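You operate a simulated robot arm through the tools that you are given. There is no shell and no other tool.

You are at the controls of a simulated robot arm. One attempt, no reset.

TASK
Put things in order on the desk top. At the end: the green wool stands on top of the green numbered tile; the blue tag from the desk top is in the silver tin bowl; the teal shock sensor from the desk top stands where the silver gel can stood; the silver gel can from the desk top stands where the green wool stood; whatever was shut is shut again. Leave all else as you found it, and nothing knocked over.

Only the result counts: the job must be done as asked and must still hold three seconds after the hand-in. Knocking over, shifting, dropping, spilling or breaking anything else fails it.

THE ROBOT
A 7-joint arm with a two-finger parallel gripper, fixed in place. Base frame: the origin is at the foot of the arm, x ahead of it, y to its left, z up; the work surface is at about z = 0. Units: cm, degrees, N and s.
With the tool pointing down near the work surface it reaches from about 24 to 62 cm from the base axis. Its first joint turns from -66.0 to 66.0 degrees. Payload 2.6 kg.
Tool frame: the origin (TCP) lies between the finger pads and is the grasp point; the fingertips stand 3 cm ahead of it; z points along the fingers, y is the line along which they close. Largest opening 9.4 cm; finger width 2.8, thickness 1; the body of the gripper, 5 by 9.6 cm, starts 5.5 cm behind the TCP.
Orientation is that of the tool frame in the base frame, as a unit quaternion [x, y, z, w]. With the fingers straight down and closing along the base's y, the tool's x points along the base's -x, its y along +y and its z along -z.

THE INTERFACE
- The arm moves only by the tool apply_moves. Its argument "deltas" is a list of rows, each a list of 7 numbers: the shift along the base's x, y, z in cm, then the turn, a rotation vector about the base's x, y, z in degrees, then the closure in counts, from 0 (fully open) to 255 (shut). In form: [[dx, dy, dz, wx, wy, wz, grip], ...]. A call has 1 to 20 rows; each row is the pose to reach, as a shift and turn from the pose commanded when the call began. Rows are played at 5 a second. More than 5 cm and 8.6 degrees between two rows, or a gripper value outside its range, and nothing of the call is played. A pose out of reach is approached as far as the arm can. The call stops where the force on the tool passes 40 N (or 10 N more than at its start, if that is more) or the arm is blocked; 0.2 s more then pass. The fingers move at their own pace (about 7.2 cm/s each) and stop on an object; they squeeze with about 29 N. The grip force told is the motor's: it shows also when the fingers shut on nothing. Time passes only in rows, and 0.2 s behind the last, so rows that repeat a pose let the fingers close. The reply holds the time, the measured pose of the TCP, the force on the tool along the base axes, the opening and the grip force, in the units named above and with some noise, with the torque about the TCP (base axes, N m) and any sound that the robot's microphone picked up.
- Cameras (640 x 400 px; columns grow to the right, rows downward): "scene" is fixed at [2.66, 43.14, 54.54]; the picture's right is [-0.82, -0.57, 0.00], its down [-0.42, 0.60, -0.68] and it looks along [0.39, -0.56, -0.73] (base axes); focal length 214 px, centre (320, 200). "wrist" rides on the gripper at [7.6, 1.4, -10.2] in the tool frame; the picture's right is [-0.18, 0.98, 0.00], its down [-0.75, -0.14, -0.64] and it looks along [-0.63, -0.12, 0.77] (tool axes); focal length 243 px, centre (320, 200).
- camera(camera): a new picture of that camera. It takes no simulated time.
- probe_pixels(camera, pixels): for up to 12 pixels [column, row] of the newest picture of that camera ("zoom" is the newest enlarged one), the place [x, y, z] in the base frame of the surface seen there, good to about 0.2 cm. It takes no simulated time.
- inspect(camera, box): a new picture of the part [left, top, right, bottom] of that camera's present view, enlarged. It takes no simulated time.
- finish_job(): hands the job in; it is judged then, once.

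Open the gripper and draw the arm clear of the work before you hand the job in, unless the task says otherwise.

The tools are called after "Call:" as a command line: name --pt "numbers of a row" for each row, then --argument value for the rest, lists and objects as JSON in quotes. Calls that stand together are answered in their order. apply_moves: Moves the arm, as the interface text tells. Its arguments: {"type":"object","properties":{"deltas":{"type":"array","items":{"type":"array","items":{"type":"number"}}}},"required":["deltas"]} The other tools are called the same way: camera (camera) takes a picture; probe_pixels (camera, pixels) gives the place of the surface under pixels of a picture; inspect (camera, box) takes an enlarged picture of a part of a camera's view; finish_job () hands the job in.

At the start:

```text
time_s: 0.0
tool_pos: [42.28, -5.73, 34.11]
tool_rot: [0.001, 1.0, 0.0, 0.0]
ft_force: [1.2, 0.6, 0.4]
wrist_torque: [0.0, -0.02, 0.05]
finger_gap: 9.37
grasp_force: 0.0
```

scene: 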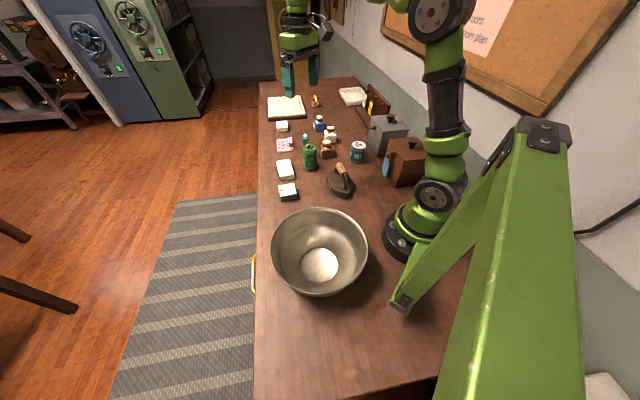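
wrist: 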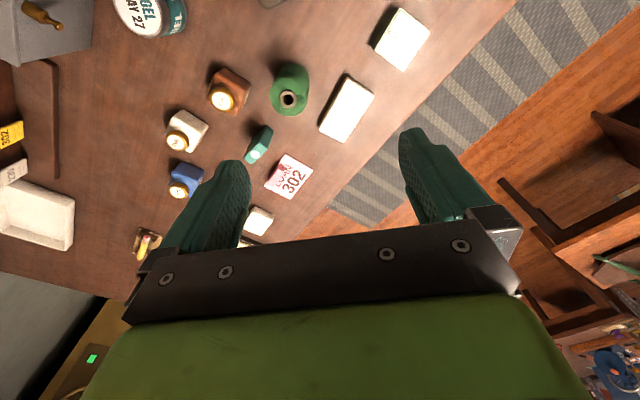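

I start by looking more closely at the desk top; the scene view shows a cluster of small objects around columns 260-420, rows 80-210.

Call:
inspect --camera "scene" --box '[255, 75, 355, 140]'

Call:
inspect --camera "scene" --box '[260, 130, 370, 210]'

Call:
inspect --camera "scene" --box '[330, 80, 440, 200]'

Call:
inspect --camera "wrist" --box '[0, 0, 320, 200]'

Call:
inspect --camera "wrist" --box '[160, 0, 480, 250]'

```text
6.15 times, centred on (305, 108) of scene
```

zoom: 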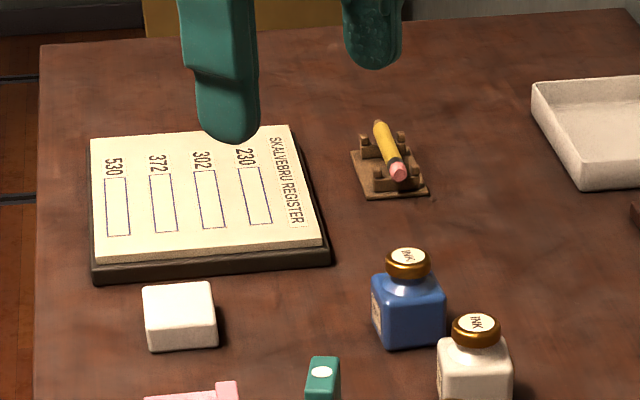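

```text
5.00 times, centred on (315, 170) of scene
```

zoom: 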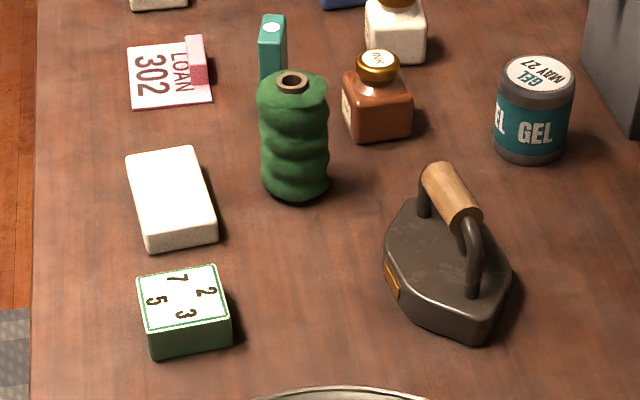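

```text
3.33 times, centred on (385, 140) of scene
```

zoom: 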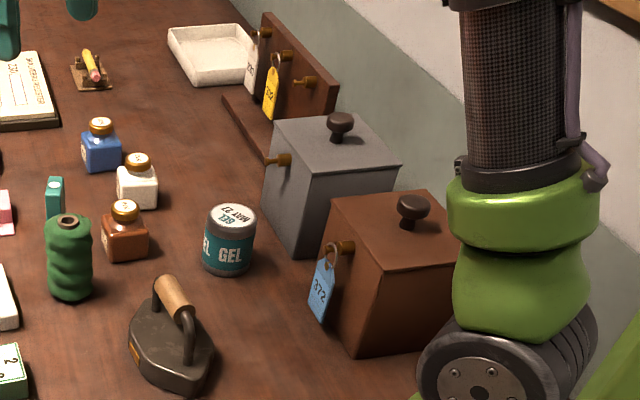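

```text
2.00 times, centred on (160, 100) of wrist
```

zoom: 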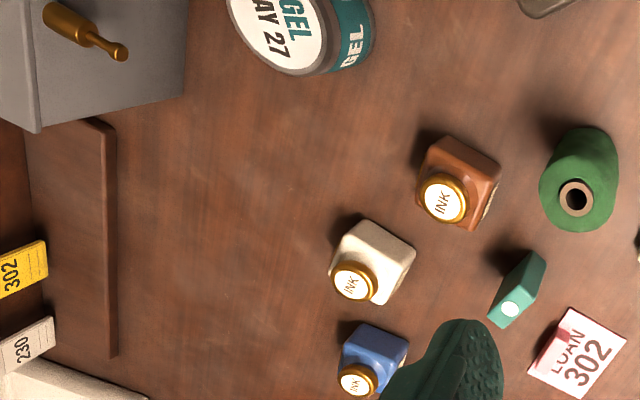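

```text
1.60 times, centred on (320, 125) of wrist
```

zoom: 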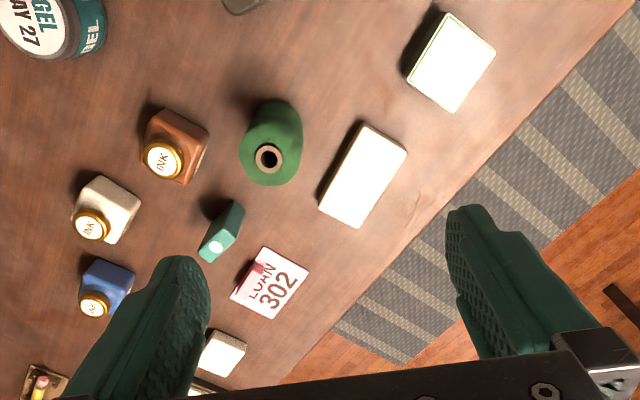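

The wool (scene ~(310,158)), the tile with numbers (288,192), the gel can (358,152), the teal sensor (305,140) and the blue tag on the brown box's peg (~(387,168)) are all visible. I'll probe their surfaces.

Call:
inspect --camera "scene" --box '[270, 125, 350, 205]'

Call:
probe_pixels --camera "scene" --pixels '[[310, 147], [310, 157], [311, 168], [288, 188], [288, 197], [280, 185], [295, 184], [281, 195], [297, 193], [358, 146], [358, 155], [358, 161]]'

Call:
probe_pixels --camera "wrist" --pixels '[[288, 100], [287, 75], [254, 154], [264, 133], [246, 158], [270, 128], [139, 16], [175, 12], [120, 5], [222, 100], [238, 80], [400, 38]]'

```text
5.00 times, centred on (310, 165) of scene
```

zoom: 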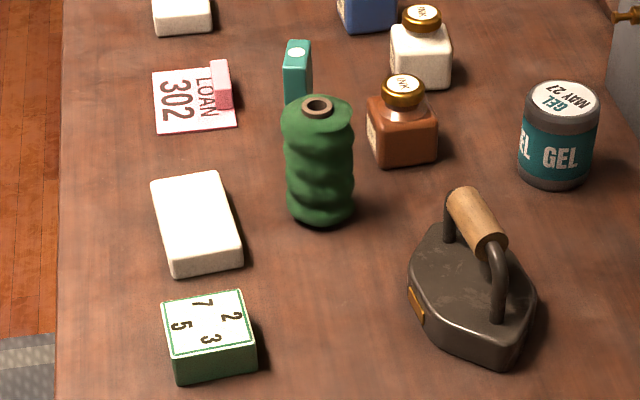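

```text
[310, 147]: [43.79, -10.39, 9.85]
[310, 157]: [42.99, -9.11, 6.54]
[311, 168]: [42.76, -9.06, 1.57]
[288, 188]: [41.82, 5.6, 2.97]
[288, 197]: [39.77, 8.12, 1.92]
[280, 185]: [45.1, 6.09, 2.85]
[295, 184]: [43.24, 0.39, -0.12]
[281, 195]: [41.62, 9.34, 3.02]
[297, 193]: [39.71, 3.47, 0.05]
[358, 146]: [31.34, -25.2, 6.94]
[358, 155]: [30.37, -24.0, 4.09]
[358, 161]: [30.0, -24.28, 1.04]
```

```text
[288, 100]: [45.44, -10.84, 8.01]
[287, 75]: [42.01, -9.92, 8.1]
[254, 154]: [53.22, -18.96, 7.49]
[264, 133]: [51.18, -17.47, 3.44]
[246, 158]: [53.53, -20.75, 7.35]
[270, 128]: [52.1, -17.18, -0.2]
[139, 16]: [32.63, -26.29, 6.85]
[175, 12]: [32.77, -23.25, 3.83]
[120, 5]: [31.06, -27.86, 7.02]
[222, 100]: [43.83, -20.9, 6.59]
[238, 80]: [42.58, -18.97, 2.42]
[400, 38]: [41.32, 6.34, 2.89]
```

Now I probe the blue tag, the peg and the brown box, and the bowl rim in the scene view.

Call:
inspect --camera "scene" --box '[370, 130, 440, 200]'

Call:
probe_pixels --camera "scene" --pixels '[[387, 164], [386, 170], [388, 154], [385, 174], [391, 154], [405, 180], [408, 145], [385, 142], [425, 140], [395, 185], [408, 158], [421, 178]]'

Call:
probe_pixels --camera "scene" --pixels '[[272, 250], [320, 210], [367, 250], [320, 294], [320, 265], [305, 135], [305, 145], [253, 272], [388, 120], [384, 135], [340, 170], [341, 193]]'

```text
5.71 times, centred on (405, 165) of scene
```

zoom: 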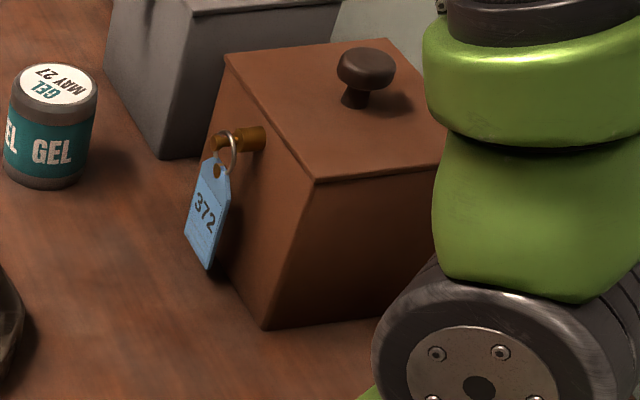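

```text
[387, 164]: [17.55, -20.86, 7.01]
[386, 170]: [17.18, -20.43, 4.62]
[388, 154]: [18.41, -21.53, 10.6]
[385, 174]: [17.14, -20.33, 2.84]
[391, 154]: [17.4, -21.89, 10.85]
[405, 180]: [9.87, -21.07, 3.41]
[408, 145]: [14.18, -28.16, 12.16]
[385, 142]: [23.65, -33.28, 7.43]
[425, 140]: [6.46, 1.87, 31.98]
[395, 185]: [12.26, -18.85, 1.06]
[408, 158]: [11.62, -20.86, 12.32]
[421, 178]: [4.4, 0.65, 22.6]
```

```text
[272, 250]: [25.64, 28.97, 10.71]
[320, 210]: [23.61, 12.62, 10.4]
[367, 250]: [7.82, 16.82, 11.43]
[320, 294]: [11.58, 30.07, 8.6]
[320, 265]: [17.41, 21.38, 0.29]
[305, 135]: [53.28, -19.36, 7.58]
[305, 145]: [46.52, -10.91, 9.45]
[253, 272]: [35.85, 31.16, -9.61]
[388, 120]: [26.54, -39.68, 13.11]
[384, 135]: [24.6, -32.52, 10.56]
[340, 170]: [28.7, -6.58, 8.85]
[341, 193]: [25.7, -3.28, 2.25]
```

The tag hangs at about (17.5,-21), peg at z≈10.7. I zoom in tighter on the peg and tag, and on the sensor and wool, to get their orientations.

Call:
inspect --camera "scene" --box '[376, 136, 416, 196]'

Call:
inspect --camera "scene" --box '[380, 148, 404, 178]'

```text
6.67 times, centred on (396, 166) of scene
```

zoom: 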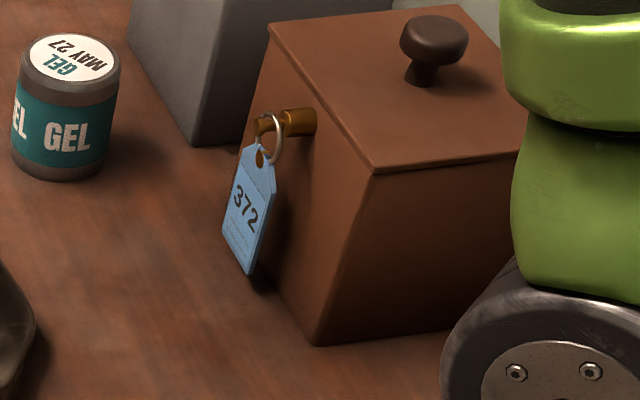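

```text
13.33 times, centred on (392, 163) of scene
```

zoom: 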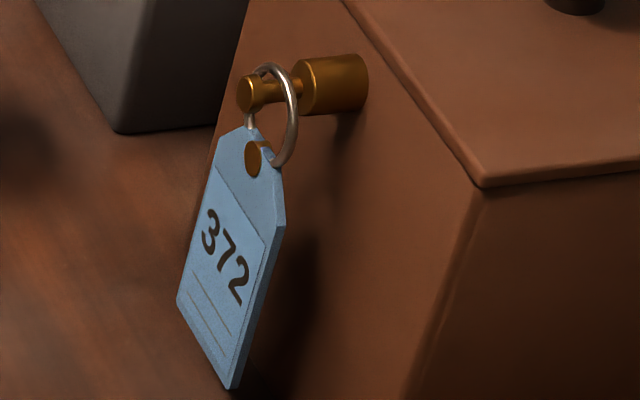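

The ring hangs over the thin neck between the thick brass base and the round tip. I probe the peg's tip/base, tag corners and box edges in this zoom.

Call:
probe_pixels --camera "zoom" --pixels '[[246, 95], [275, 92], [330, 85], [360, 80], [228, 140], [278, 210], [188, 298], [228, 375], [215, 230], [291, 130], [250, 115], [265, 70]]'

Call:
probe_pixels --camera "zoom" --pixels '[[400, 75], [470, 175], [420, 170], [300, 250], [440, 250], [390, 390], [350, 10], [630, 155], [500, 100], [340, 170], [290, 380], [60, 10]]'

```text
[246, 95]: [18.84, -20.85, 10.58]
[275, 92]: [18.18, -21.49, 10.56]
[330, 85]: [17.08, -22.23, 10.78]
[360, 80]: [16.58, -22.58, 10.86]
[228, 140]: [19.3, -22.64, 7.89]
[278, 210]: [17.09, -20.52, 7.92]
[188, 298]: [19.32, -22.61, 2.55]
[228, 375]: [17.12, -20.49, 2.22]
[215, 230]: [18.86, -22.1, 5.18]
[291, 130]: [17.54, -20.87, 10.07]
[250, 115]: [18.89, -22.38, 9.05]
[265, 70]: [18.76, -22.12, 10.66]
```

```text
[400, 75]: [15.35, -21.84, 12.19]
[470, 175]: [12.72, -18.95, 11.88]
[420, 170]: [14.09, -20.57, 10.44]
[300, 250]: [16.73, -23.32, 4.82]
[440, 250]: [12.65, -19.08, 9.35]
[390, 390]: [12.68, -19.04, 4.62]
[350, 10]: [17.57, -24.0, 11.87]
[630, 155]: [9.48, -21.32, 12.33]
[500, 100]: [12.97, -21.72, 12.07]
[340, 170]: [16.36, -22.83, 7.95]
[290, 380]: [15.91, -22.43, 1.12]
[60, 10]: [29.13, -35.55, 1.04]
```

Box face normal and peg run along about (0.71, 0.70); the tag hangs in a plane parallel to the box face. Next I move the arm back and lower for a better wrist view of the wool, tile, can and sensor, staying well above everything.

Call:
apply_moves --pt "-3 0 -2 0 0 0 0" --pt "-6 0 -4 0 0 0 0" --pt "-9 0 -6 0 0 0 0" --pt "-12 0 -8 0 0 0 0" --pt "-12 0 -8 0 0 0 0"

Call:
camera --camera "wrist"

Call:
camera --camera "scene"

```text
time_s: 1.2
tool_pos: [30.13, -5.85, 26.19]
tool_rot: [0.0, 1.0, 0.0, 0.0]
ft_force: [-0.6, 0.0, -0.5]
wrist_torque: [-0.01, 0.0, 0.01]
finger_gap: 9.4
grasp_force: 0.0
```

```text
taken
```

wrist: 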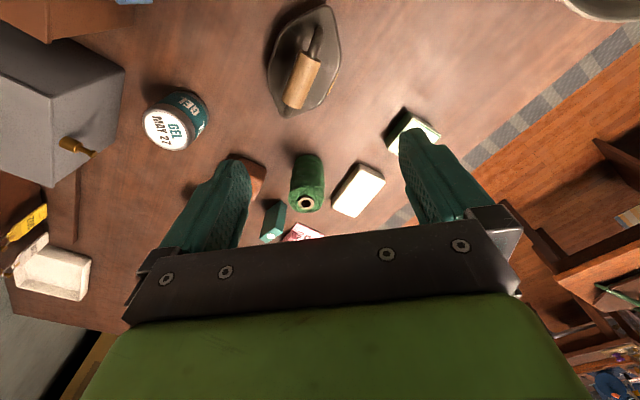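

```text
taken
```

scene: 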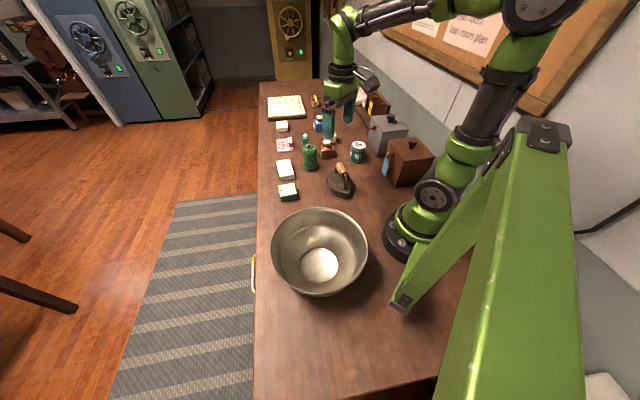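

The wrist view now shows the wool at (307,182), gel can at (170,125), sensor at (272,222), tile at (410,130). I enlarge and probe these.

Call:
inspect --camera "wrist" --box '[255, 140, 351, 240]'

Call:
probe_pixels --camera "wrist" --pixels '[[300, 199], [314, 199], [307, 193], [307, 208], [292, 202], [324, 200], [307, 157], [293, 165], [322, 165], [307, 175], [295, 185], [320, 185]]'

```text
4.00 times, centred on (303, 190) of wrist
```

zoom: 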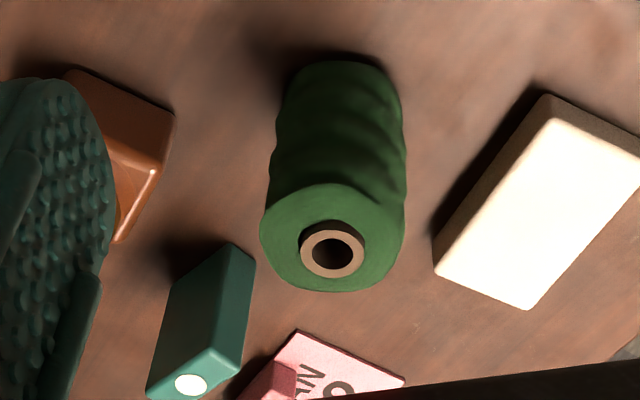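

```text
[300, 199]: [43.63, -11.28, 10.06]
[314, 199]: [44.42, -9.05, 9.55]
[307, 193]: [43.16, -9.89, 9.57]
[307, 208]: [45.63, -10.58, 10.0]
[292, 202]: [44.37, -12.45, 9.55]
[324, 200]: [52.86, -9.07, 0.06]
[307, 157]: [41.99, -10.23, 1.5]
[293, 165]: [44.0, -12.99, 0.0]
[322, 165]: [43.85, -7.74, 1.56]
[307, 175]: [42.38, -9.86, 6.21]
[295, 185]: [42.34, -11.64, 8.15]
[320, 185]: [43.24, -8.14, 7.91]
```

I probe the spool's brown rim and wool's edges in the zoom to fix its axis.

Call:
probe_pixels --camera "zoom" --pixels '[[305, 248], [358, 248], [331, 226], [332, 273], [332, 290], [265, 235], [402, 240], [334, 190], [300, 120], [395, 120], [334, 64], [282, 80]]'

Call:
probe_pixels --camera "zoom" --pixels '[[190, 385], [230, 365], [237, 260], [175, 290], [215, 300], [245, 300], [150, 390], [440, 270], [530, 300], [555, 110], [290, 160], [385, 160]]'

```text
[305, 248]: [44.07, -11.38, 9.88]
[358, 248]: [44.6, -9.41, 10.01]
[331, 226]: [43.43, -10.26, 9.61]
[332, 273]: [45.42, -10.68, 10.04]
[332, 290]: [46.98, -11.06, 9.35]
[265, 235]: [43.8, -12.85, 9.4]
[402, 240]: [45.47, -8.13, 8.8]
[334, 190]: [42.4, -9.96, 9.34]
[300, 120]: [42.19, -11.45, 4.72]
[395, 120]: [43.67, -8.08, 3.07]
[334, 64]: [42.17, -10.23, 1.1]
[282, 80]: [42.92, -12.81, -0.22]
```

```text
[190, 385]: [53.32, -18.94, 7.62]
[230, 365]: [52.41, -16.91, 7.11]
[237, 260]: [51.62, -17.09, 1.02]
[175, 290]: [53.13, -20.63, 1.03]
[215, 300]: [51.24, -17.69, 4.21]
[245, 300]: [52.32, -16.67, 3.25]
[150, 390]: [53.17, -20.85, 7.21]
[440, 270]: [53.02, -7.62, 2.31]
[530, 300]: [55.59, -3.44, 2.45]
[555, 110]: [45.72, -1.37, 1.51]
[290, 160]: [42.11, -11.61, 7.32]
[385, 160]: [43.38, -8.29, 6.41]
```

Wool axis is about (44.45, -10.45), diameter ~4.8, height ~10. Now the tile in the scene view at (288,192).

Call:
inspect --camera "scene" --box '[272, 180, 304, 204]'

Call:
inspect --camera "wrist" --box '[130, 80, 226, 160]'

```text
16.00 times, centred on (288, 192) of scene
```

zoom: 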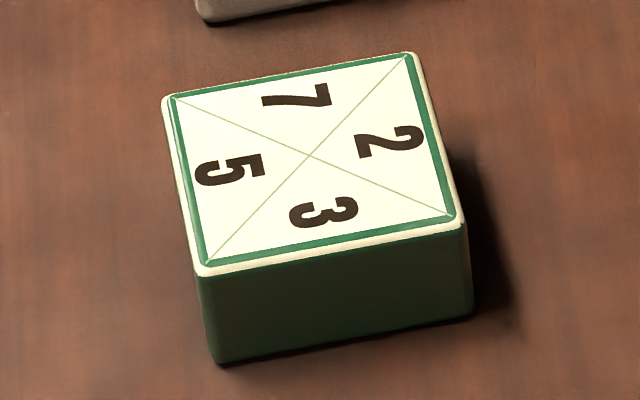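

```text
5.00 times, centred on (178, 120) of wrist
```

zoom: 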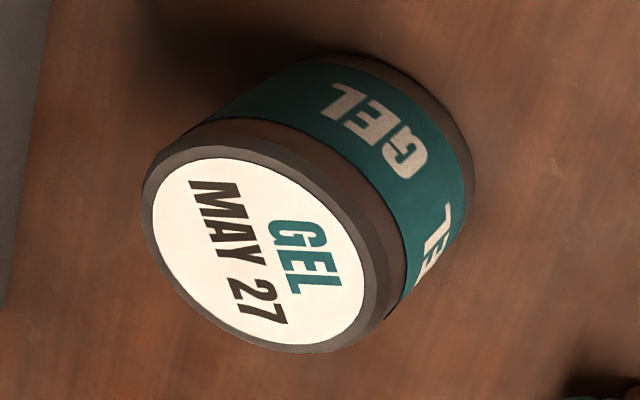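

The gel can lid is centred near (260,253) in this zoom; I probe its rim, then re-zoom the tile and probe its corners.

Call:
probe_pixels --camera "zoom" --pixels '[[260, 253], [157, 215], [362, 300], [225, 161], [290, 341], [147, 195], [383, 305], [300, 350], [210, 122], [340, 60], [470, 180], [440, 280]]'

Call:
inspect --camera "scene" --box '[272, 180, 304, 204]'

Call:
probe_pixels --camera "zoom" --pixels '[[308, 156], [178, 100], [407, 60], [452, 215], [208, 262], [168, 97], [410, 55], [460, 222], [203, 270], [220, 358], [468, 312], [340, 300]]'

```text
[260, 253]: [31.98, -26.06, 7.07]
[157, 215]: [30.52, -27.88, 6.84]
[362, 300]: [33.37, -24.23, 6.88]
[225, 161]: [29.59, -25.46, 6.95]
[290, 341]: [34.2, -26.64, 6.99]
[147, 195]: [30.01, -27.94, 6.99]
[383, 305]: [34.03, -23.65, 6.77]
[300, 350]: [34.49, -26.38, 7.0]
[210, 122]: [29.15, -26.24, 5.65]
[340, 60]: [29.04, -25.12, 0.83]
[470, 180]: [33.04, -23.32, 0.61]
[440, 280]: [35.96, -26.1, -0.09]
```

```text
16.00 times, centred on (288, 192) of scene
```

zoom: 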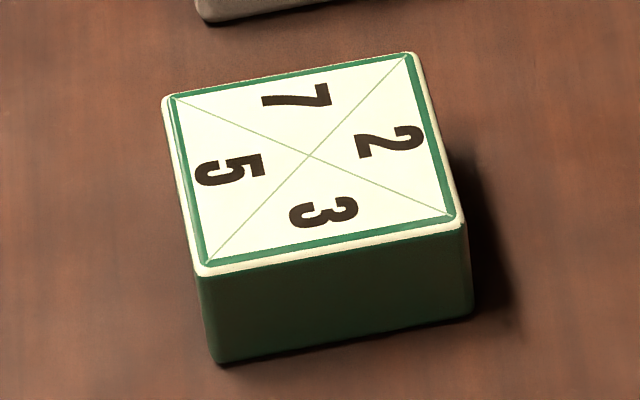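

```text
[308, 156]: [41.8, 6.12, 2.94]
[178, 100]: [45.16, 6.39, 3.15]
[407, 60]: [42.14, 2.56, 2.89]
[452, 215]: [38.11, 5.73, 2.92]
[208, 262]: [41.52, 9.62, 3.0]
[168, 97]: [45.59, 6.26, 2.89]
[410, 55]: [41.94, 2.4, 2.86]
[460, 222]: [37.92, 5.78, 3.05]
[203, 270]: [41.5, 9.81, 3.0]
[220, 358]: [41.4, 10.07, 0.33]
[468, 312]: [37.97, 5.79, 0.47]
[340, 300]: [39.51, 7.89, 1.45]
```

Tile centre (41.75, 6.1), top z≈2.95; gel can axis (31.95, -26.05), radius ~2.95, height 7. I now move above the wool at (44.45, -10.45) with the fingers partly open, at fingertip height 13.

Call:
apply_moves --pt "3.5 -1.2 0 0 0 0 50" --pt "7 -2.4 -1 0 0 0 50" --pt "10.5 -3.6 -3 0 0 0 50" --pt "14.2 -4.7 -6 0 0 0 50" --pt "14.2 -4.7 -10 0 0 0 50" --pt "14.2 -4.7 -10 0 0 0 50" --pt "14.2 -4.7 -10 0 0 0 50"

Call:
apply_moves --pt "0 0 0 0 0 0 50"

Call:
camera --camera "wrist"

Call:
inspect --camera "scene" --box '[265, 90, 385, 210]'

```text
time_s: 2.8
tool_pos: [44.6, -10.19, 15.88]
tool_rot: [0.001, 1.0, 0.0, 0.0]
ft_force: [-0.5, 0.3, 0.2]
wrist_torque: [-0.01, -0.03, 0.02]
finger_gap: 7.56
grasp_force: 0.1
```

```text
time_s: 3.2
tool_pos: [44.67, -10.12, 15.86]
tool_rot: [0.0, 1.0, 0.0, 0.0]
ft_force: [0.0, -0.8, -0.5]
wrist_torque: [-0.01, 0.01, 0.02]
finger_gap: 7.57
grasp_force: 0.1
```

```text
taken
```

wrist: 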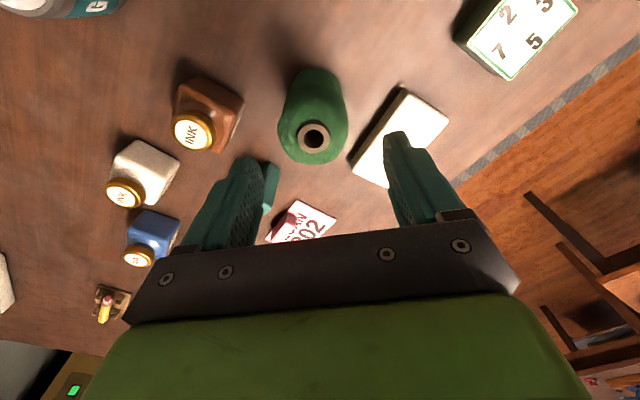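

```text
3.33 times, centred on (325, 150) of scene
```

zoom: 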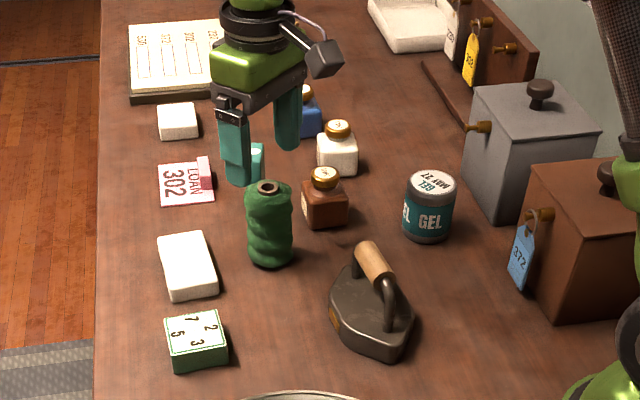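

Fingers are above and around the wool (core at wrist pixel (313,137)). I take a few more pose readings and probe wool and fingertips here to check for calibration offsets.

Call:
apply_moves --pt "0 0 0 0 0 0 50"

Call:
inspect --camera "wrist" --box '[180, 50, 460, 250]'

Call:
probe_pixels --camera "wrist" --pixels '[[302, 138], [325, 136], [313, 126], [313, 149], [279, 130], [346, 128], [315, 163], [252, 160], [395, 135], [272, 165], [388, 160], [268, 168]]'

```text
time_s: 3.6
tool_pos: [44.47, -10.12, 15.84]
tool_rot: [0.0, 1.0, 0.0, 0.0]
ft_force: [-0.2, 0.0, 0.3]
wrist_torque: [-0.01, 0.0, 0.03]
finger_gap: 7.55
grasp_force: 0.1
```

```text
2.00 times, centred on (320, 150) of wrist
```

zoom: 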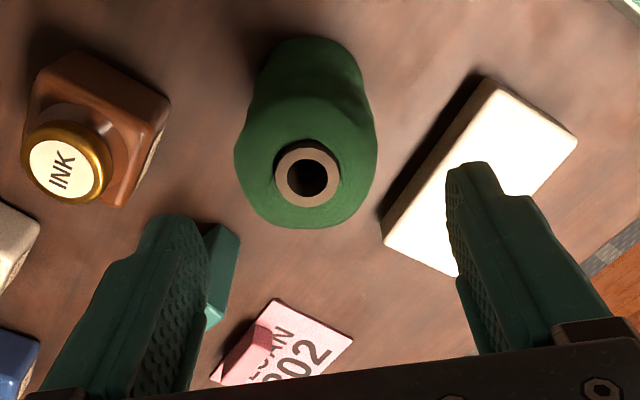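

```text
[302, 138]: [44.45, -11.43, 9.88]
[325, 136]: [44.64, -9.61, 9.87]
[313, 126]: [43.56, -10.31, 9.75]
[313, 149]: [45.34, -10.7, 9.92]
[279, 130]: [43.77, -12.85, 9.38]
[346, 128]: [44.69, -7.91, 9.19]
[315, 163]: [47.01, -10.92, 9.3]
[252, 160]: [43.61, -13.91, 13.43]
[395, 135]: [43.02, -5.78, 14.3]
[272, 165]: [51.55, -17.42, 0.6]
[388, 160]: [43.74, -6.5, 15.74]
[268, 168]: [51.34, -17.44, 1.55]
```

Averaged TCP is (44.58, -10.14, 15.86) and the wool axis is (44.5, -10.5), so I correct by (-0.08, -0.35) and descend straight down to z≈6, still open.

Call:
apply_moves --pt "-0.08 -0.35 0 0 0 0 50" --pt "-0.08 -0.35 -2.5 0 0 0 50" --pt "-0.08 -0.35 -5 0 0 0 50" --pt "-0.08 -0.35 -7.5 0 0 0 50" --pt "-0.08 -0.35 -9.8 0 0 0 50" --pt "-0.08 -0.35 -9.8 0 0 0 50"

Call:
inspect --camera "scene" --box '[265, 110, 365, 190]'

Call:
camera --camera "wrist"

```text
time_s: 5.0
tool_pos: [44.41, -10.77, 6.44]
tool_rot: [0.001, 1.0, -0.001, -0.001]
ft_force: [0.5, -0.1, 0.0]
wrist_torque: [-0.01, 0.0, 0.0]
finger_gap: 7.6
grasp_force: 0.0
```

```text
5.00 times, centred on (315, 150) of scene
```

zoom: 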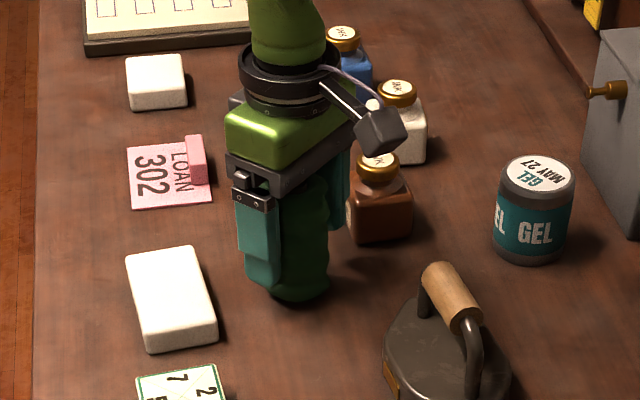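

```text
taken
```

wrist: 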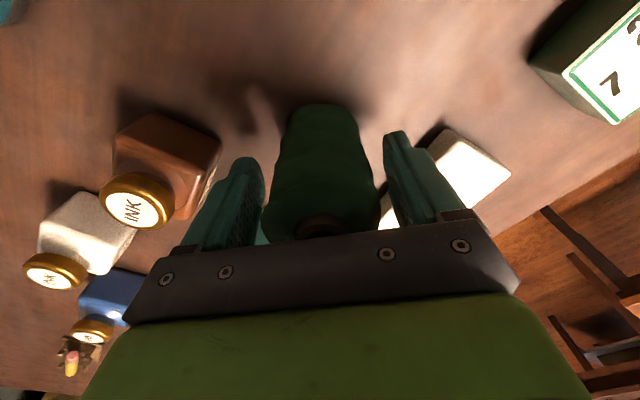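

The fingers straddle the wool, both sides clear. I take one more reading at rest before closing because z read 6.44 instead of 6.06.

Call:
apply_moves --pt "0 0 0 0 0 0 50"

Call:
apply_moves --pt "0 0 0 0 0 0 50"

```text
time_s: 5.4
tool_pos: [44.43, -10.64, 6.38]
tool_rot: [0.0, 1.0, 0.0, 0.001]
ft_force: [0.2, 0.4, -0.5]
wrist_torque: [0.03, -0.03, 0.02]
finger_gap: 7.57
grasp_force: 0.1
```

```text
time_s: 5.8
tool_pos: [44.43, -10.67, 6.37]
tool_rot: [0.001, 1.0, 0.0, 0.0]
ft_force: [-1.0, 0.3, 0.1]
wrist_torque: [-0.03, -0.01, 0.01]
finger_gap: 7.56
grasp_force: 0.0
```

Position is steady at (44.43, -10.66, 6.37); I nudge y by +0.15 and close on the wool.

Call:
apply_moves --pt "0.07 0.15 0 0 0 0 50" --pt "0.07 0.15 0 0 0 0 120" --pt "0.07 0.15 0 0 0 0 255" --pt "0.07 0.15 0 0 0 0 255" --pt "0.07 0.15 0 0 0 0 255" --pt "0.07 0.15 0 0 0 0 255"

Call:
inspect --camera "scene" --box '[265, 110, 365, 190]'

```text
time_s: 7.2
tool_pos: [44.32, -10.49, 6.44]
tool_rot: [0.0, 1.0, 0.0, 0.0]
ft_force: [0.0, 0.5, -0.2]
wrist_torque: [-0.02, 0.02, 0.0]
finger_gap: 4.62
grasp_force: 28.7
```

```text
5.00 times, centred on (315, 150) of scene
```

zoom: 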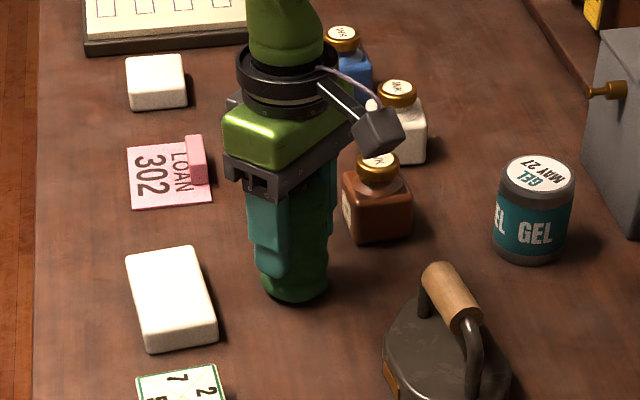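

The wool is held at a gap of 4.62. I lift straight up 8 cm and carry it over the tile.

Call:
apply_moves --pt "0 0 1.5 0 0 0 255" --pt "0 0 4 0 0 0 255" --pt "0 0 8 0 0 0 255" --pt "-0.7 3 8 0 0 0 255" --pt "-1.4 6 8 0 0 0 255" --pt "-2.1 9 8 0 0 0 255" --pt "-2.7 12 8 0 0 0 255" --pt "-2.7 14.5 8 0 0 0 255" --pt "-2.7 16.6 8 0 0 0 255" --pt "-2.7 16.6 8 0 0 0 255" --pt "-2.7 16.6 8 0 0 0 255"

Call:
apply_moves --pt "0 0 0 0 0 0 255"

Call:
inspect --camera "scene" --box '[250, 130, 350, 220]'

Call:
camera --camera "wrist"

```text
time_s: 9.6
tool_pos: [41.76, 6.0, 14.43]
tool_rot: [0.0, 1.0, 0.0, 0.0]
ft_force: [0.1, -0.5, 0.0]
wrist_torque: [-0.02, -0.01, 0.01]
finger_gap: 4.62
grasp_force: 29.2
```

```text
time_s: 10.0
tool_pos: [41.79, 5.91, 14.46]
tool_rot: [0.0, 1.0, 0.0, 0.0]
ft_force: [0.3, -0.2, -0.5]
wrist_torque: [-0.03, 0.04, 0.0]
finger_gap: 4.61
grasp_force: 28.9
```

```text
4.44 times, centred on (300, 175) of scene
```

zoom: 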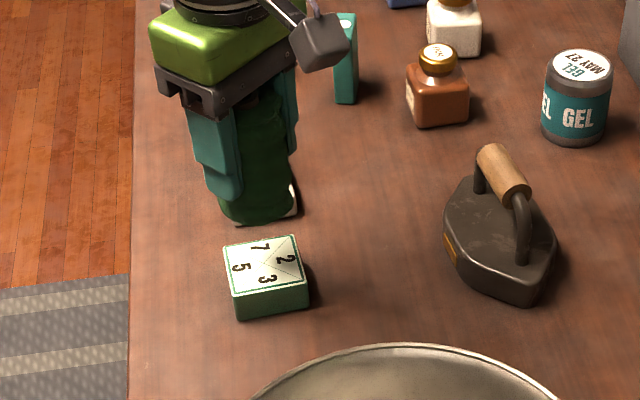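

```text
taken
```

wrist: 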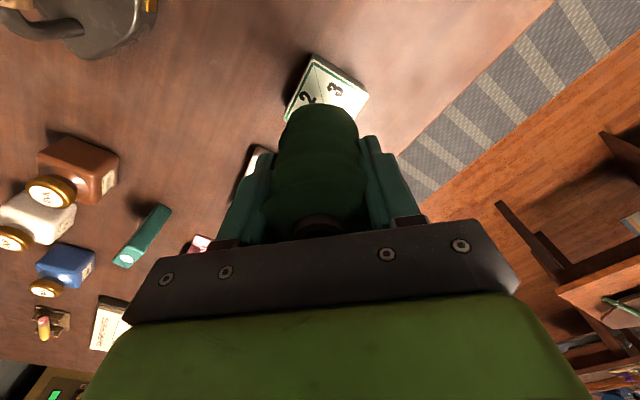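

TCP is (41.78, 5.95, 14.45); wool bottom is ~8 cm up. I shift by (-0.1, +0.15) and lower to about 0.5 cm above the tile for a check.

Call:
apply_moves --pt "-0.1 0.15 -1.5 0 0 0 255" --pt "-0.1 0.15 -3 0 0 0 255" --pt "-0.1 0.15 -4.5 0 0 0 255" --pt "-0.1 0.15 -4.5 0 0 0 255" --pt "-0.1 0.15 -4.5 0 0 0 255"

Call:
apply_moves --pt "0 0 0 0 0 0 255"

Call:
inspect --camera "scene" --box '[265, 155, 315, 205]'

Call:
inspect --camera "wrist" --box '[220, 50, 420, 250]'

```text
time_s: 11.2
tool_pos: [41.68, 6.15, 9.79]
tool_rot: [0.0, 1.0, 0.0, 0.0]
ft_force: [0.1, -0.1, 0.5]
wrist_torque: [-0.01, 0.01, 0.0]
finger_gap: 4.64
grasp_force: 29.0
```

```text
time_s: 11.6
tool_pos: [41.82, 6.08, 9.74]
tool_rot: [0.001, 1.0, 0.0, -0.001]
ft_force: [-0.5, 0.2, 0.2]
wrist_torque: [0.01, 0.01, 0.0]
finger_gap: 4.59
grasp_force: 28.6
```

```text
8.00 times, centred on (290, 180) of scene
```

zoom: 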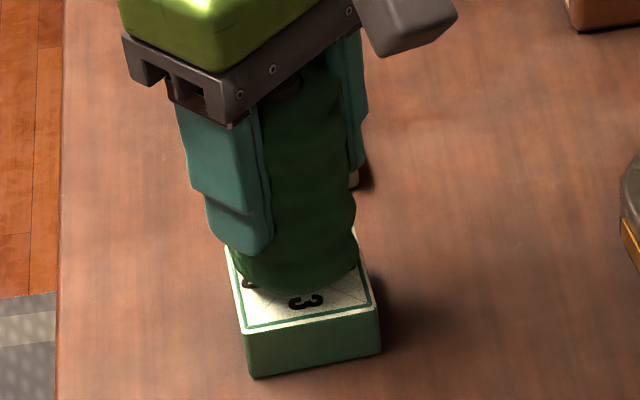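

```text
2.00 times, centred on (320, 150) of wrist
```

zoom: 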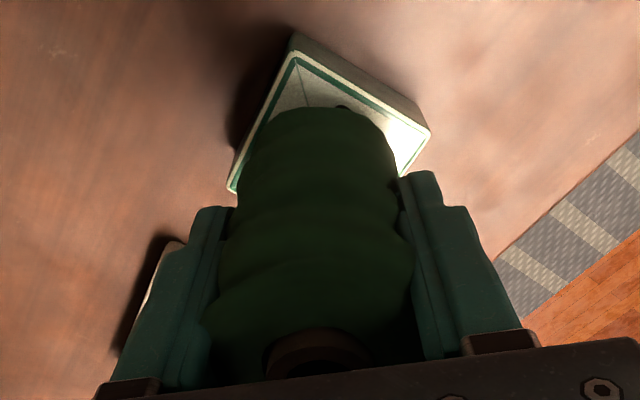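

Wool is just above the tile. I probe its lower edge in the wrist zoom to check centring before setting down.

Call:
probe_pixels --camera "zoom" --pixels '[[330, 112], [260, 125], [385, 130], [300, 70], [232, 188], [425, 130], [294, 42], [400, 170], [340, 120], [250, 150], [393, 160]]'

```text
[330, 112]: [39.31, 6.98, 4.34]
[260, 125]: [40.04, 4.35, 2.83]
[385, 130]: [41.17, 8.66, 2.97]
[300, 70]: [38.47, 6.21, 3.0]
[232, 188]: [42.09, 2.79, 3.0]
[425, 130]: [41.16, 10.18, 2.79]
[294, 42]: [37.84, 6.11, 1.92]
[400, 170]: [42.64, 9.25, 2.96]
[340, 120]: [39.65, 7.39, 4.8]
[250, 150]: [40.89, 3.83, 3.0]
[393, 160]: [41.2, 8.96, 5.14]
```

Centring is good (wool centre ≈ (41.7, 6.2)). I lower in small steps until the force shows contact with the tile.

Call:
apply_moves --pt "-0.05 0 -0.1 0 0 0 255" --pt "-0.05 0 -0.2 0 0 0 255" --pt "-0.05 0 -0.25 0 0 0 255" --pt "-0.05 0 -0.25 0 0 0 255"

```text
time_s: 12.6
tool_pos: [41.76, 6.26, 9.59]
tool_rot: [0.0, 1.0, 0.0, 0.0]
ft_force: [-0.2, -0.3, 0.0]
wrist_torque: [-0.01, -0.03, -0.01]
finger_gap: 4.62
grasp_force: 29.0
```

Call:
apply_moves --pt "0 0 -0.1 0 0 0 255" --pt "0 0 -0.1 0 0 0 255"

Call:
inspect --camera "scene" --box '[275, 175, 305, 205]'

```text
time_s: 13.2
tool_pos: [41.85, 6.21, 9.43]
tool_rot: [0.0, 1.0, 0.0, 0.0]
ft_force: [0.4, -0.3, -0.4]
wrist_torque: [0.0, 0.03, -0.01]
finger_gap: 4.59
grasp_force: 29.2
```

```text
13.33 times, centred on (290, 190) of scene
```

zoom: 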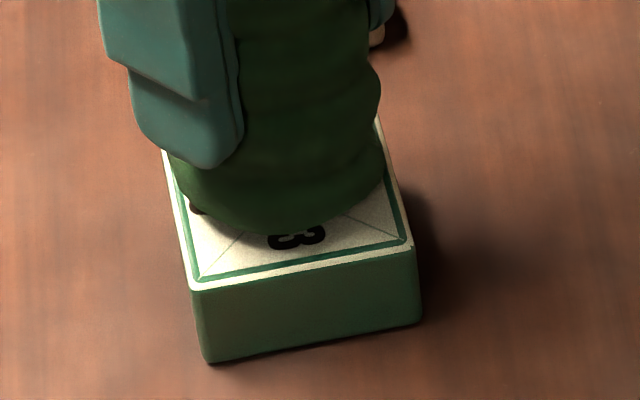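

The wool still hovers (no force). I probe the wool's lower contour against the tile in this zoom to verify centring more carefully.

Call:
probe_pixels --camera "zoom" --pixels '[[275, 232], [275, 225], [220, 215], [320, 215], [375, 170], [290, 200], [200, 190], [350, 200], [297, 240], [195, 285], [408, 240], [275, 180]]'

```text
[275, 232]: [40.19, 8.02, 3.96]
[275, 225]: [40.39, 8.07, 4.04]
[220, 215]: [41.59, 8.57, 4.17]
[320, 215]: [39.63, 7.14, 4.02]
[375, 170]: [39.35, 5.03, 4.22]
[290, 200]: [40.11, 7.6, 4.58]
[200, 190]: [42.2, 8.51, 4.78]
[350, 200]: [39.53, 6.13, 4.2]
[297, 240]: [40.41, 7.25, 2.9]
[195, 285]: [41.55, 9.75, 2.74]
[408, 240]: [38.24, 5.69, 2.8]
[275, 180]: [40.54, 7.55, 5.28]
```

Fitting the contour gives a wool centre of (41.75, 5.97) – well centred. I continue lowering in 0.1 cm steps to contact.

Call:
apply_moves --pt "0 0 -0.08 0 0 0 255" --pt "0 0 -0.08 0 0 0 255"

Call:
apply_moves --pt "0 0 -0.06 0 0 0 255" --pt "0 0 -0.06 0 0 0 255"

```text
time_s: 13.8
tool_pos: [41.71, 6.16, 9.41]
tool_rot: [0.0, 1.0, 0.0, -0.001]
ft_force: [1.3, 0.6, -0.6]
wrist_torque: [-0.02, -0.02, -0.01]
finger_gap: 4.59
grasp_force: 28.8
```

```text
time_s: 14.4
tool_pos: [41.75, 6.19, 9.35]
tool_rot: [0.0, 1.0, 0.0, 0.001]
ft_force: [-2.4, -0.5, 9.6]
wrist_torque: [0.03, 0.21, 0.0]
finger_gap: 4.61
grasp_force: 29.1
```

Force of 9.6 N shows contact with the tile. I relieve slightly, open to ~7.5 cm and then rise straight up.

Call:
apply_moves --pt "0 0 0.04 0 0 0 255" --pt "0 0 0.04 0 0 0 115" --pt "0 0 0.04 0 0 0 50" --pt "0 0 0.04 0 0 0 50" --pt "0 0 0.04 0 0 0 50"

Call:
inspect --camera "scene" --box '[265, 155, 315, 205]'

```text
time_s: 15.6
tool_pos: [41.67, 6.19, 9.39]
tool_rot: [-0.001, 1.0, 0.001, 0.0]
ft_force: [0.5, -0.4, 0.3]
wrist_torque: [0.01, 0.01, 0.01]
finger_gap: 7.56
grasp_force: 0.0
```

```text
8.00 times, centred on (290, 180) of scene
```

zoom: 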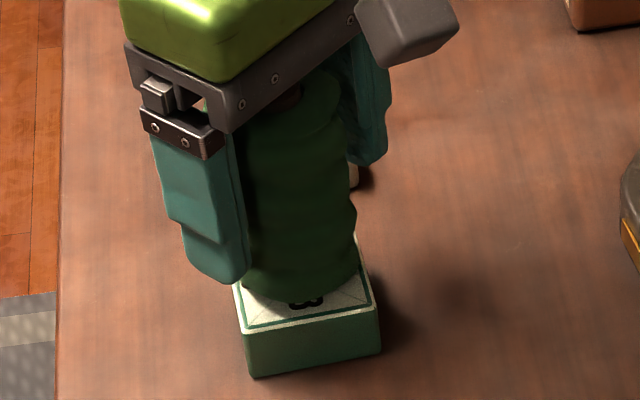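

The wool stands on the tile and the fingers are free. I rise 11 cm straight up.

Call:
apply_moves --pt "0 0 1 0 0 0 50" --pt "0 0 4 0 0 0 50" --pt "0 0 8 0 0 0 50" --pt "0 0 12 0 0 0 50" --pt "0 0 12 0 0 0 50"

Call:
inspect --camera "scene" --box '[265, 140, 325, 205]'

Call:
camera --camera "wrist"

```text
time_s: 16.8
tool_pos: [41.54, 6.11, 21.46]
tool_rot: [0.0, 1.0, 0.0, 0.0]
ft_force: [-0.6, 0.4, 0.0]
wrist_torque: [0.04, 0.0, 0.02]
finger_gap: 7.57
grasp_force: 0.0
```

```text
6.15 times, centred on (295, 172) of scene
```

zoom: 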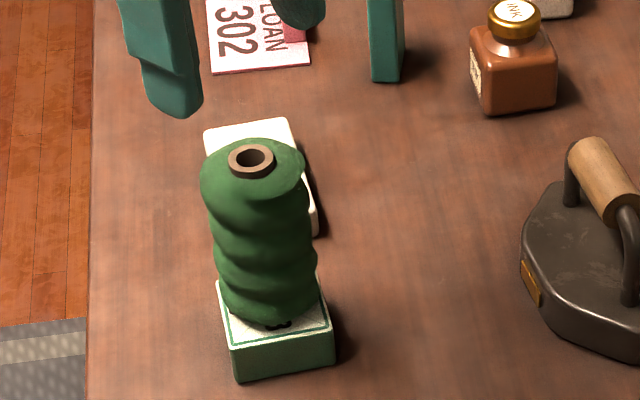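

```text
taken
```

wrist: 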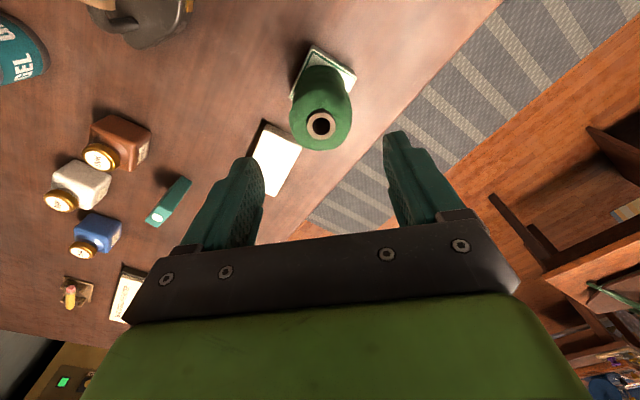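

Wool is upright on the tile. Now I check the space around the gel can: the grey box with its peg, in the scene view around (385,135).

Call:
inspect --camera "scene" --box '[340, 105, 420, 175]'

Call:
probe_pixels --camera "zoom" --pixels '[[235, 152], [255, 152], [275, 152], [310, 235], [320, 170], [240, 215], [258, 110], [340, 230], [150, 130], [190, 220], [150, 250], [115, 190]]'

```text
5.71 times, centred on (380, 140) of scene
```

zoom: 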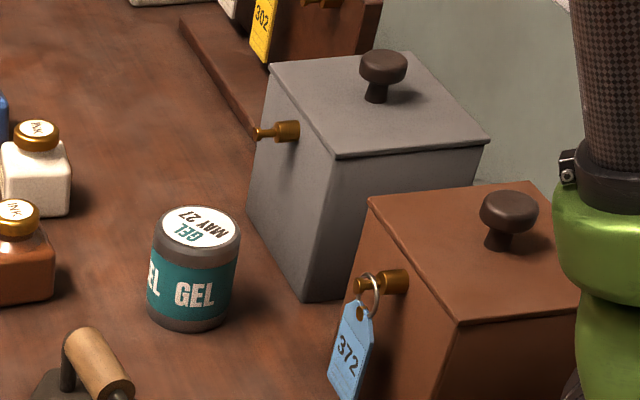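

```text
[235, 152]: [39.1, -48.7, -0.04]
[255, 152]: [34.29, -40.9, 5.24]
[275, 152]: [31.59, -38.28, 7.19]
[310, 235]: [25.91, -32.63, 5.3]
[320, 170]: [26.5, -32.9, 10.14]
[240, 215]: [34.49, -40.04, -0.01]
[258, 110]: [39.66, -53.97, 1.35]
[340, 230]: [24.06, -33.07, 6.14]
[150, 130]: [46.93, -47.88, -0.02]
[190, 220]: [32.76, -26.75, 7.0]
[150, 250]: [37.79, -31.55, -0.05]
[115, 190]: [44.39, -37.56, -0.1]
```

The grey box face lies ~9 cm from the can's axis, so a grasp closing along y is clear. I carry the open gripper over to above the can at (31.95, -26.05), fingertips at about z=14.

Call:
apply_moves --pt "-1.4 -4.4 0 0 0 0 0" --pt "-2.8 -8.8 0 0 0 0 0" --pt "-4.1 -13.2 0 0 0 0 0" --pt "-5.5 -17.6 0 0 0 0 0" --pt "-6.9 -22 0 0 0 0 0" --pt "-8.2 -26.4 0 0 0 0 0" --pt "-9.6 -30 0 0 0 0 0" --pt "-9.6 -32.1 -2 0 0 0 0" --pt "-9.6 -32.1 -5 0 0 0 0" --pt "-9.6 -32.1 -5 0 0 0 0"

Call:
apply_moves --pt "0 0 0 0 0 0 0"

Call:
camera --camera "wrist"

Call:
inspect --camera "scene" --box '[310, 90, 430, 200]'

```text
time_s: 19.0
tool_pos: [32.1, -26.23, 16.53]
tool_rot: [0.0, 1.0, 0.0, -0.001]
ft_force: [0.3, 0.8, 0.1]
wrist_torque: [0.0, -0.01, 0.04]
finger_gap: 9.44
grasp_force: 0.1
```

```text
time_s: 19.4
tool_pos: [32.11, -26.22, 16.57]
tool_rot: [0.001, 1.0, 0.001, 0.001]
ft_force: [1.0, -0.8, 0.2]
wrist_torque: [-0.01, 0.0, 0.02]
finger_gap: 9.42
grasp_force: 0.0
```

```text
taken
```

wrist: 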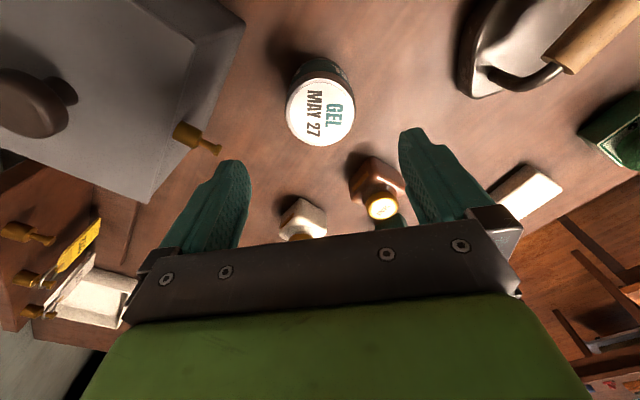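

```text
3.64 times, centred on (370, 145) of scene
```

zoom: 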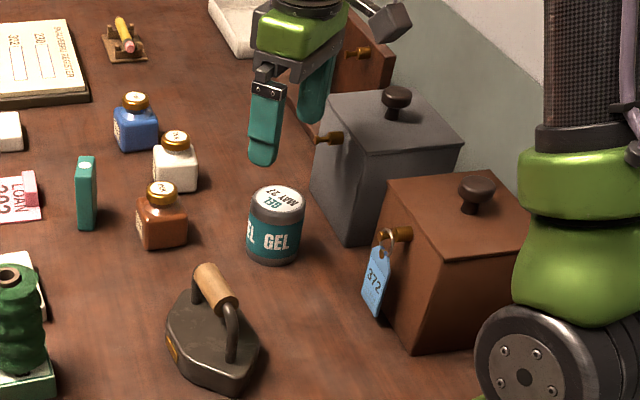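

I re-probe the can lid from here (centre near (320,112)) and the grey peg's tip at (218,150).

Call:
probe_pixels --camera "wrist" --pixels '[[320, 112], [290, 110], [351, 110], [319, 84], [321, 141], [286, 112], [355, 112], [218, 149], [185, 135], [320, 146], [236, 30], [150, 200]]'

```text
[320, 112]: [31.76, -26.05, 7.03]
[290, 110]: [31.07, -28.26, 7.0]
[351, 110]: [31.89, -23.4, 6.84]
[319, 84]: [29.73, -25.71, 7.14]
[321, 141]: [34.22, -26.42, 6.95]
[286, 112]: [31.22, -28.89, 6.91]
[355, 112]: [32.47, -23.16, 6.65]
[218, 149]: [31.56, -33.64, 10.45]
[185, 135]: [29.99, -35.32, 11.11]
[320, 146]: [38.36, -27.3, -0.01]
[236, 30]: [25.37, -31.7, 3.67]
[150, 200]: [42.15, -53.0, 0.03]
```

Can axis confirmed at (31.94, -26.05). I shift by (-0.16, +0.17) and descend to TCP z≈4.6.

Call:
apply_moves --pt "-0.16 0.17 -1 0 0 0 0" --pt "-0.16 0.17 -4 0 0 0 0" --pt "-0.16 0.17 -7 0 0 0 0" --pt "-0.16 0.17 -10 0 0 0 0" --pt "-0.16 0.17 -11.8 0 0 0 0" --pt "-0.16 0.17 -11.8 0 0 0 0"

Call:
apply_moves --pt "0 0 0 0 0 0 0"

Call:
inspect --camera "scene" --box '[320, 110, 400, 180]'

```text
time_s: 20.8
tool_pos: [31.92, -25.53, 4.6]
tool_rot: [0.0, 1.0, 0.001, -0.001]
ft_force: [-0.7, 0.9, 0.0]
wrist_torque: [-0.02, 0.01, 0.01]
finger_gap: 9.41
grasp_force: 0.0
```

```text
time_s: 21.2
tool_pos: [31.89, -25.55, 4.6]
tool_rot: [0.0, 1.0, 0.0, 0.0]
ft_force: [-0.3, -0.5, 0.4]
wrist_torque: [-0.03, 0.01, -0.01]
finger_gap: 9.4
grasp_force: 0.0
```

```text
5.71 times, centred on (360, 145) of scene
```

zoom: 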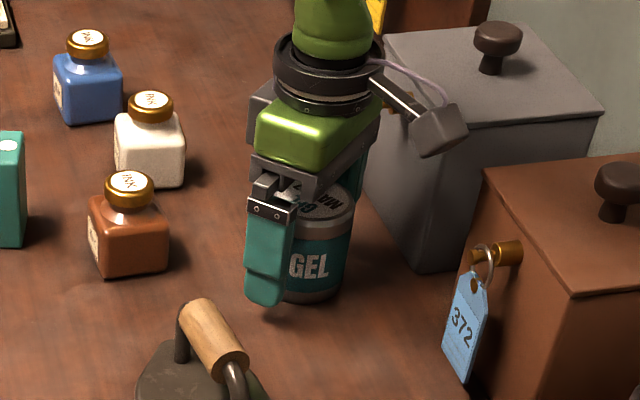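

y reads -25.54, so I correct by -0.5 before closing.

Call:
apply_moves --pt "0.04 -0.5 0 0 0 0 0" --pt "0.04 -0.5 0 0 0 0 0"

Call:
apply_moves --pt "0 0 0 0 0 0 0"

```text
time_s: 21.8
tool_pos: [32.08, -26.17, 4.64]
tool_rot: [0.0, 1.0, 0.0, 0.0]
ft_force: [0.2, 0.1, 0.0]
wrist_torque: [0.0, -0.02, -0.01]
finger_gap: 9.42
grasp_force: 0.0
```

```text
time_s: 22.2
tool_pos: [31.92, -26.19, 4.57]
tool_rot: [0.0, 1.0, 0.0, 0.0]
ft_force: [0.6, 0.4, 0.5]
wrist_torque: [0.0, -0.01, 0.04]
finger_gap: 9.39
grasp_force: 0.1
```

The TCP is at (32.0, -26.18, 4.6); a final +0.12 in y, then I close on the can.

Call:
apply_moves --pt "0 0.1 0 0 0 0 0" --pt "0 0.1 0 0 0 0 60" --pt "0 0.1 0 0 0 0 255" --pt "0 0.1 0 0 0 0 255" --pt "0 0.1 0 0 0 0 255" --pt "0 0.1 0 0 0 0 255"

Call:
apply_moves --pt "0 0 0 0 0 0 255"

Call:
camera --camera "wrist"

```text
time_s: 23.6
tool_pos: [32.05, -26.11, 4.65]
tool_rot: [0.0, 1.0, 0.0, 0.001]
ft_force: [-1.5, 0.2, 0.0]
wrist_torque: [-0.04, 0.04, -0.01]
finger_gap: 5.97
grasp_force: 28.9
```

```text
time_s: 24.0
tool_pos: [32.1, -26.05, 4.5]
tool_rot: [0.0, 1.0, 0.0, -0.001]
ft_force: [-1.5, 0.1, -0.4]
wrist_torque: [-0.05, 0.04, -0.03]
finger_gap: 5.97
grasp_force: 29.2
```

```text
taken
```

wrist: 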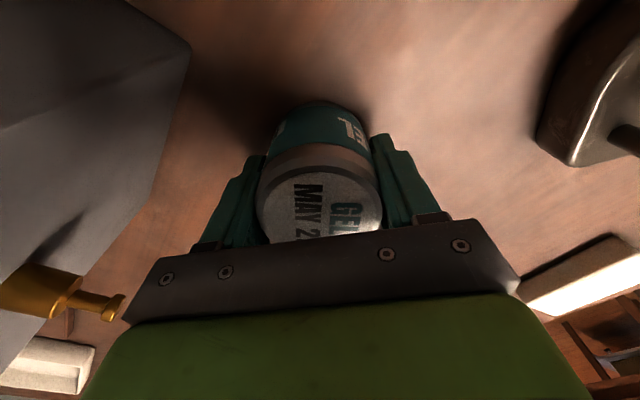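

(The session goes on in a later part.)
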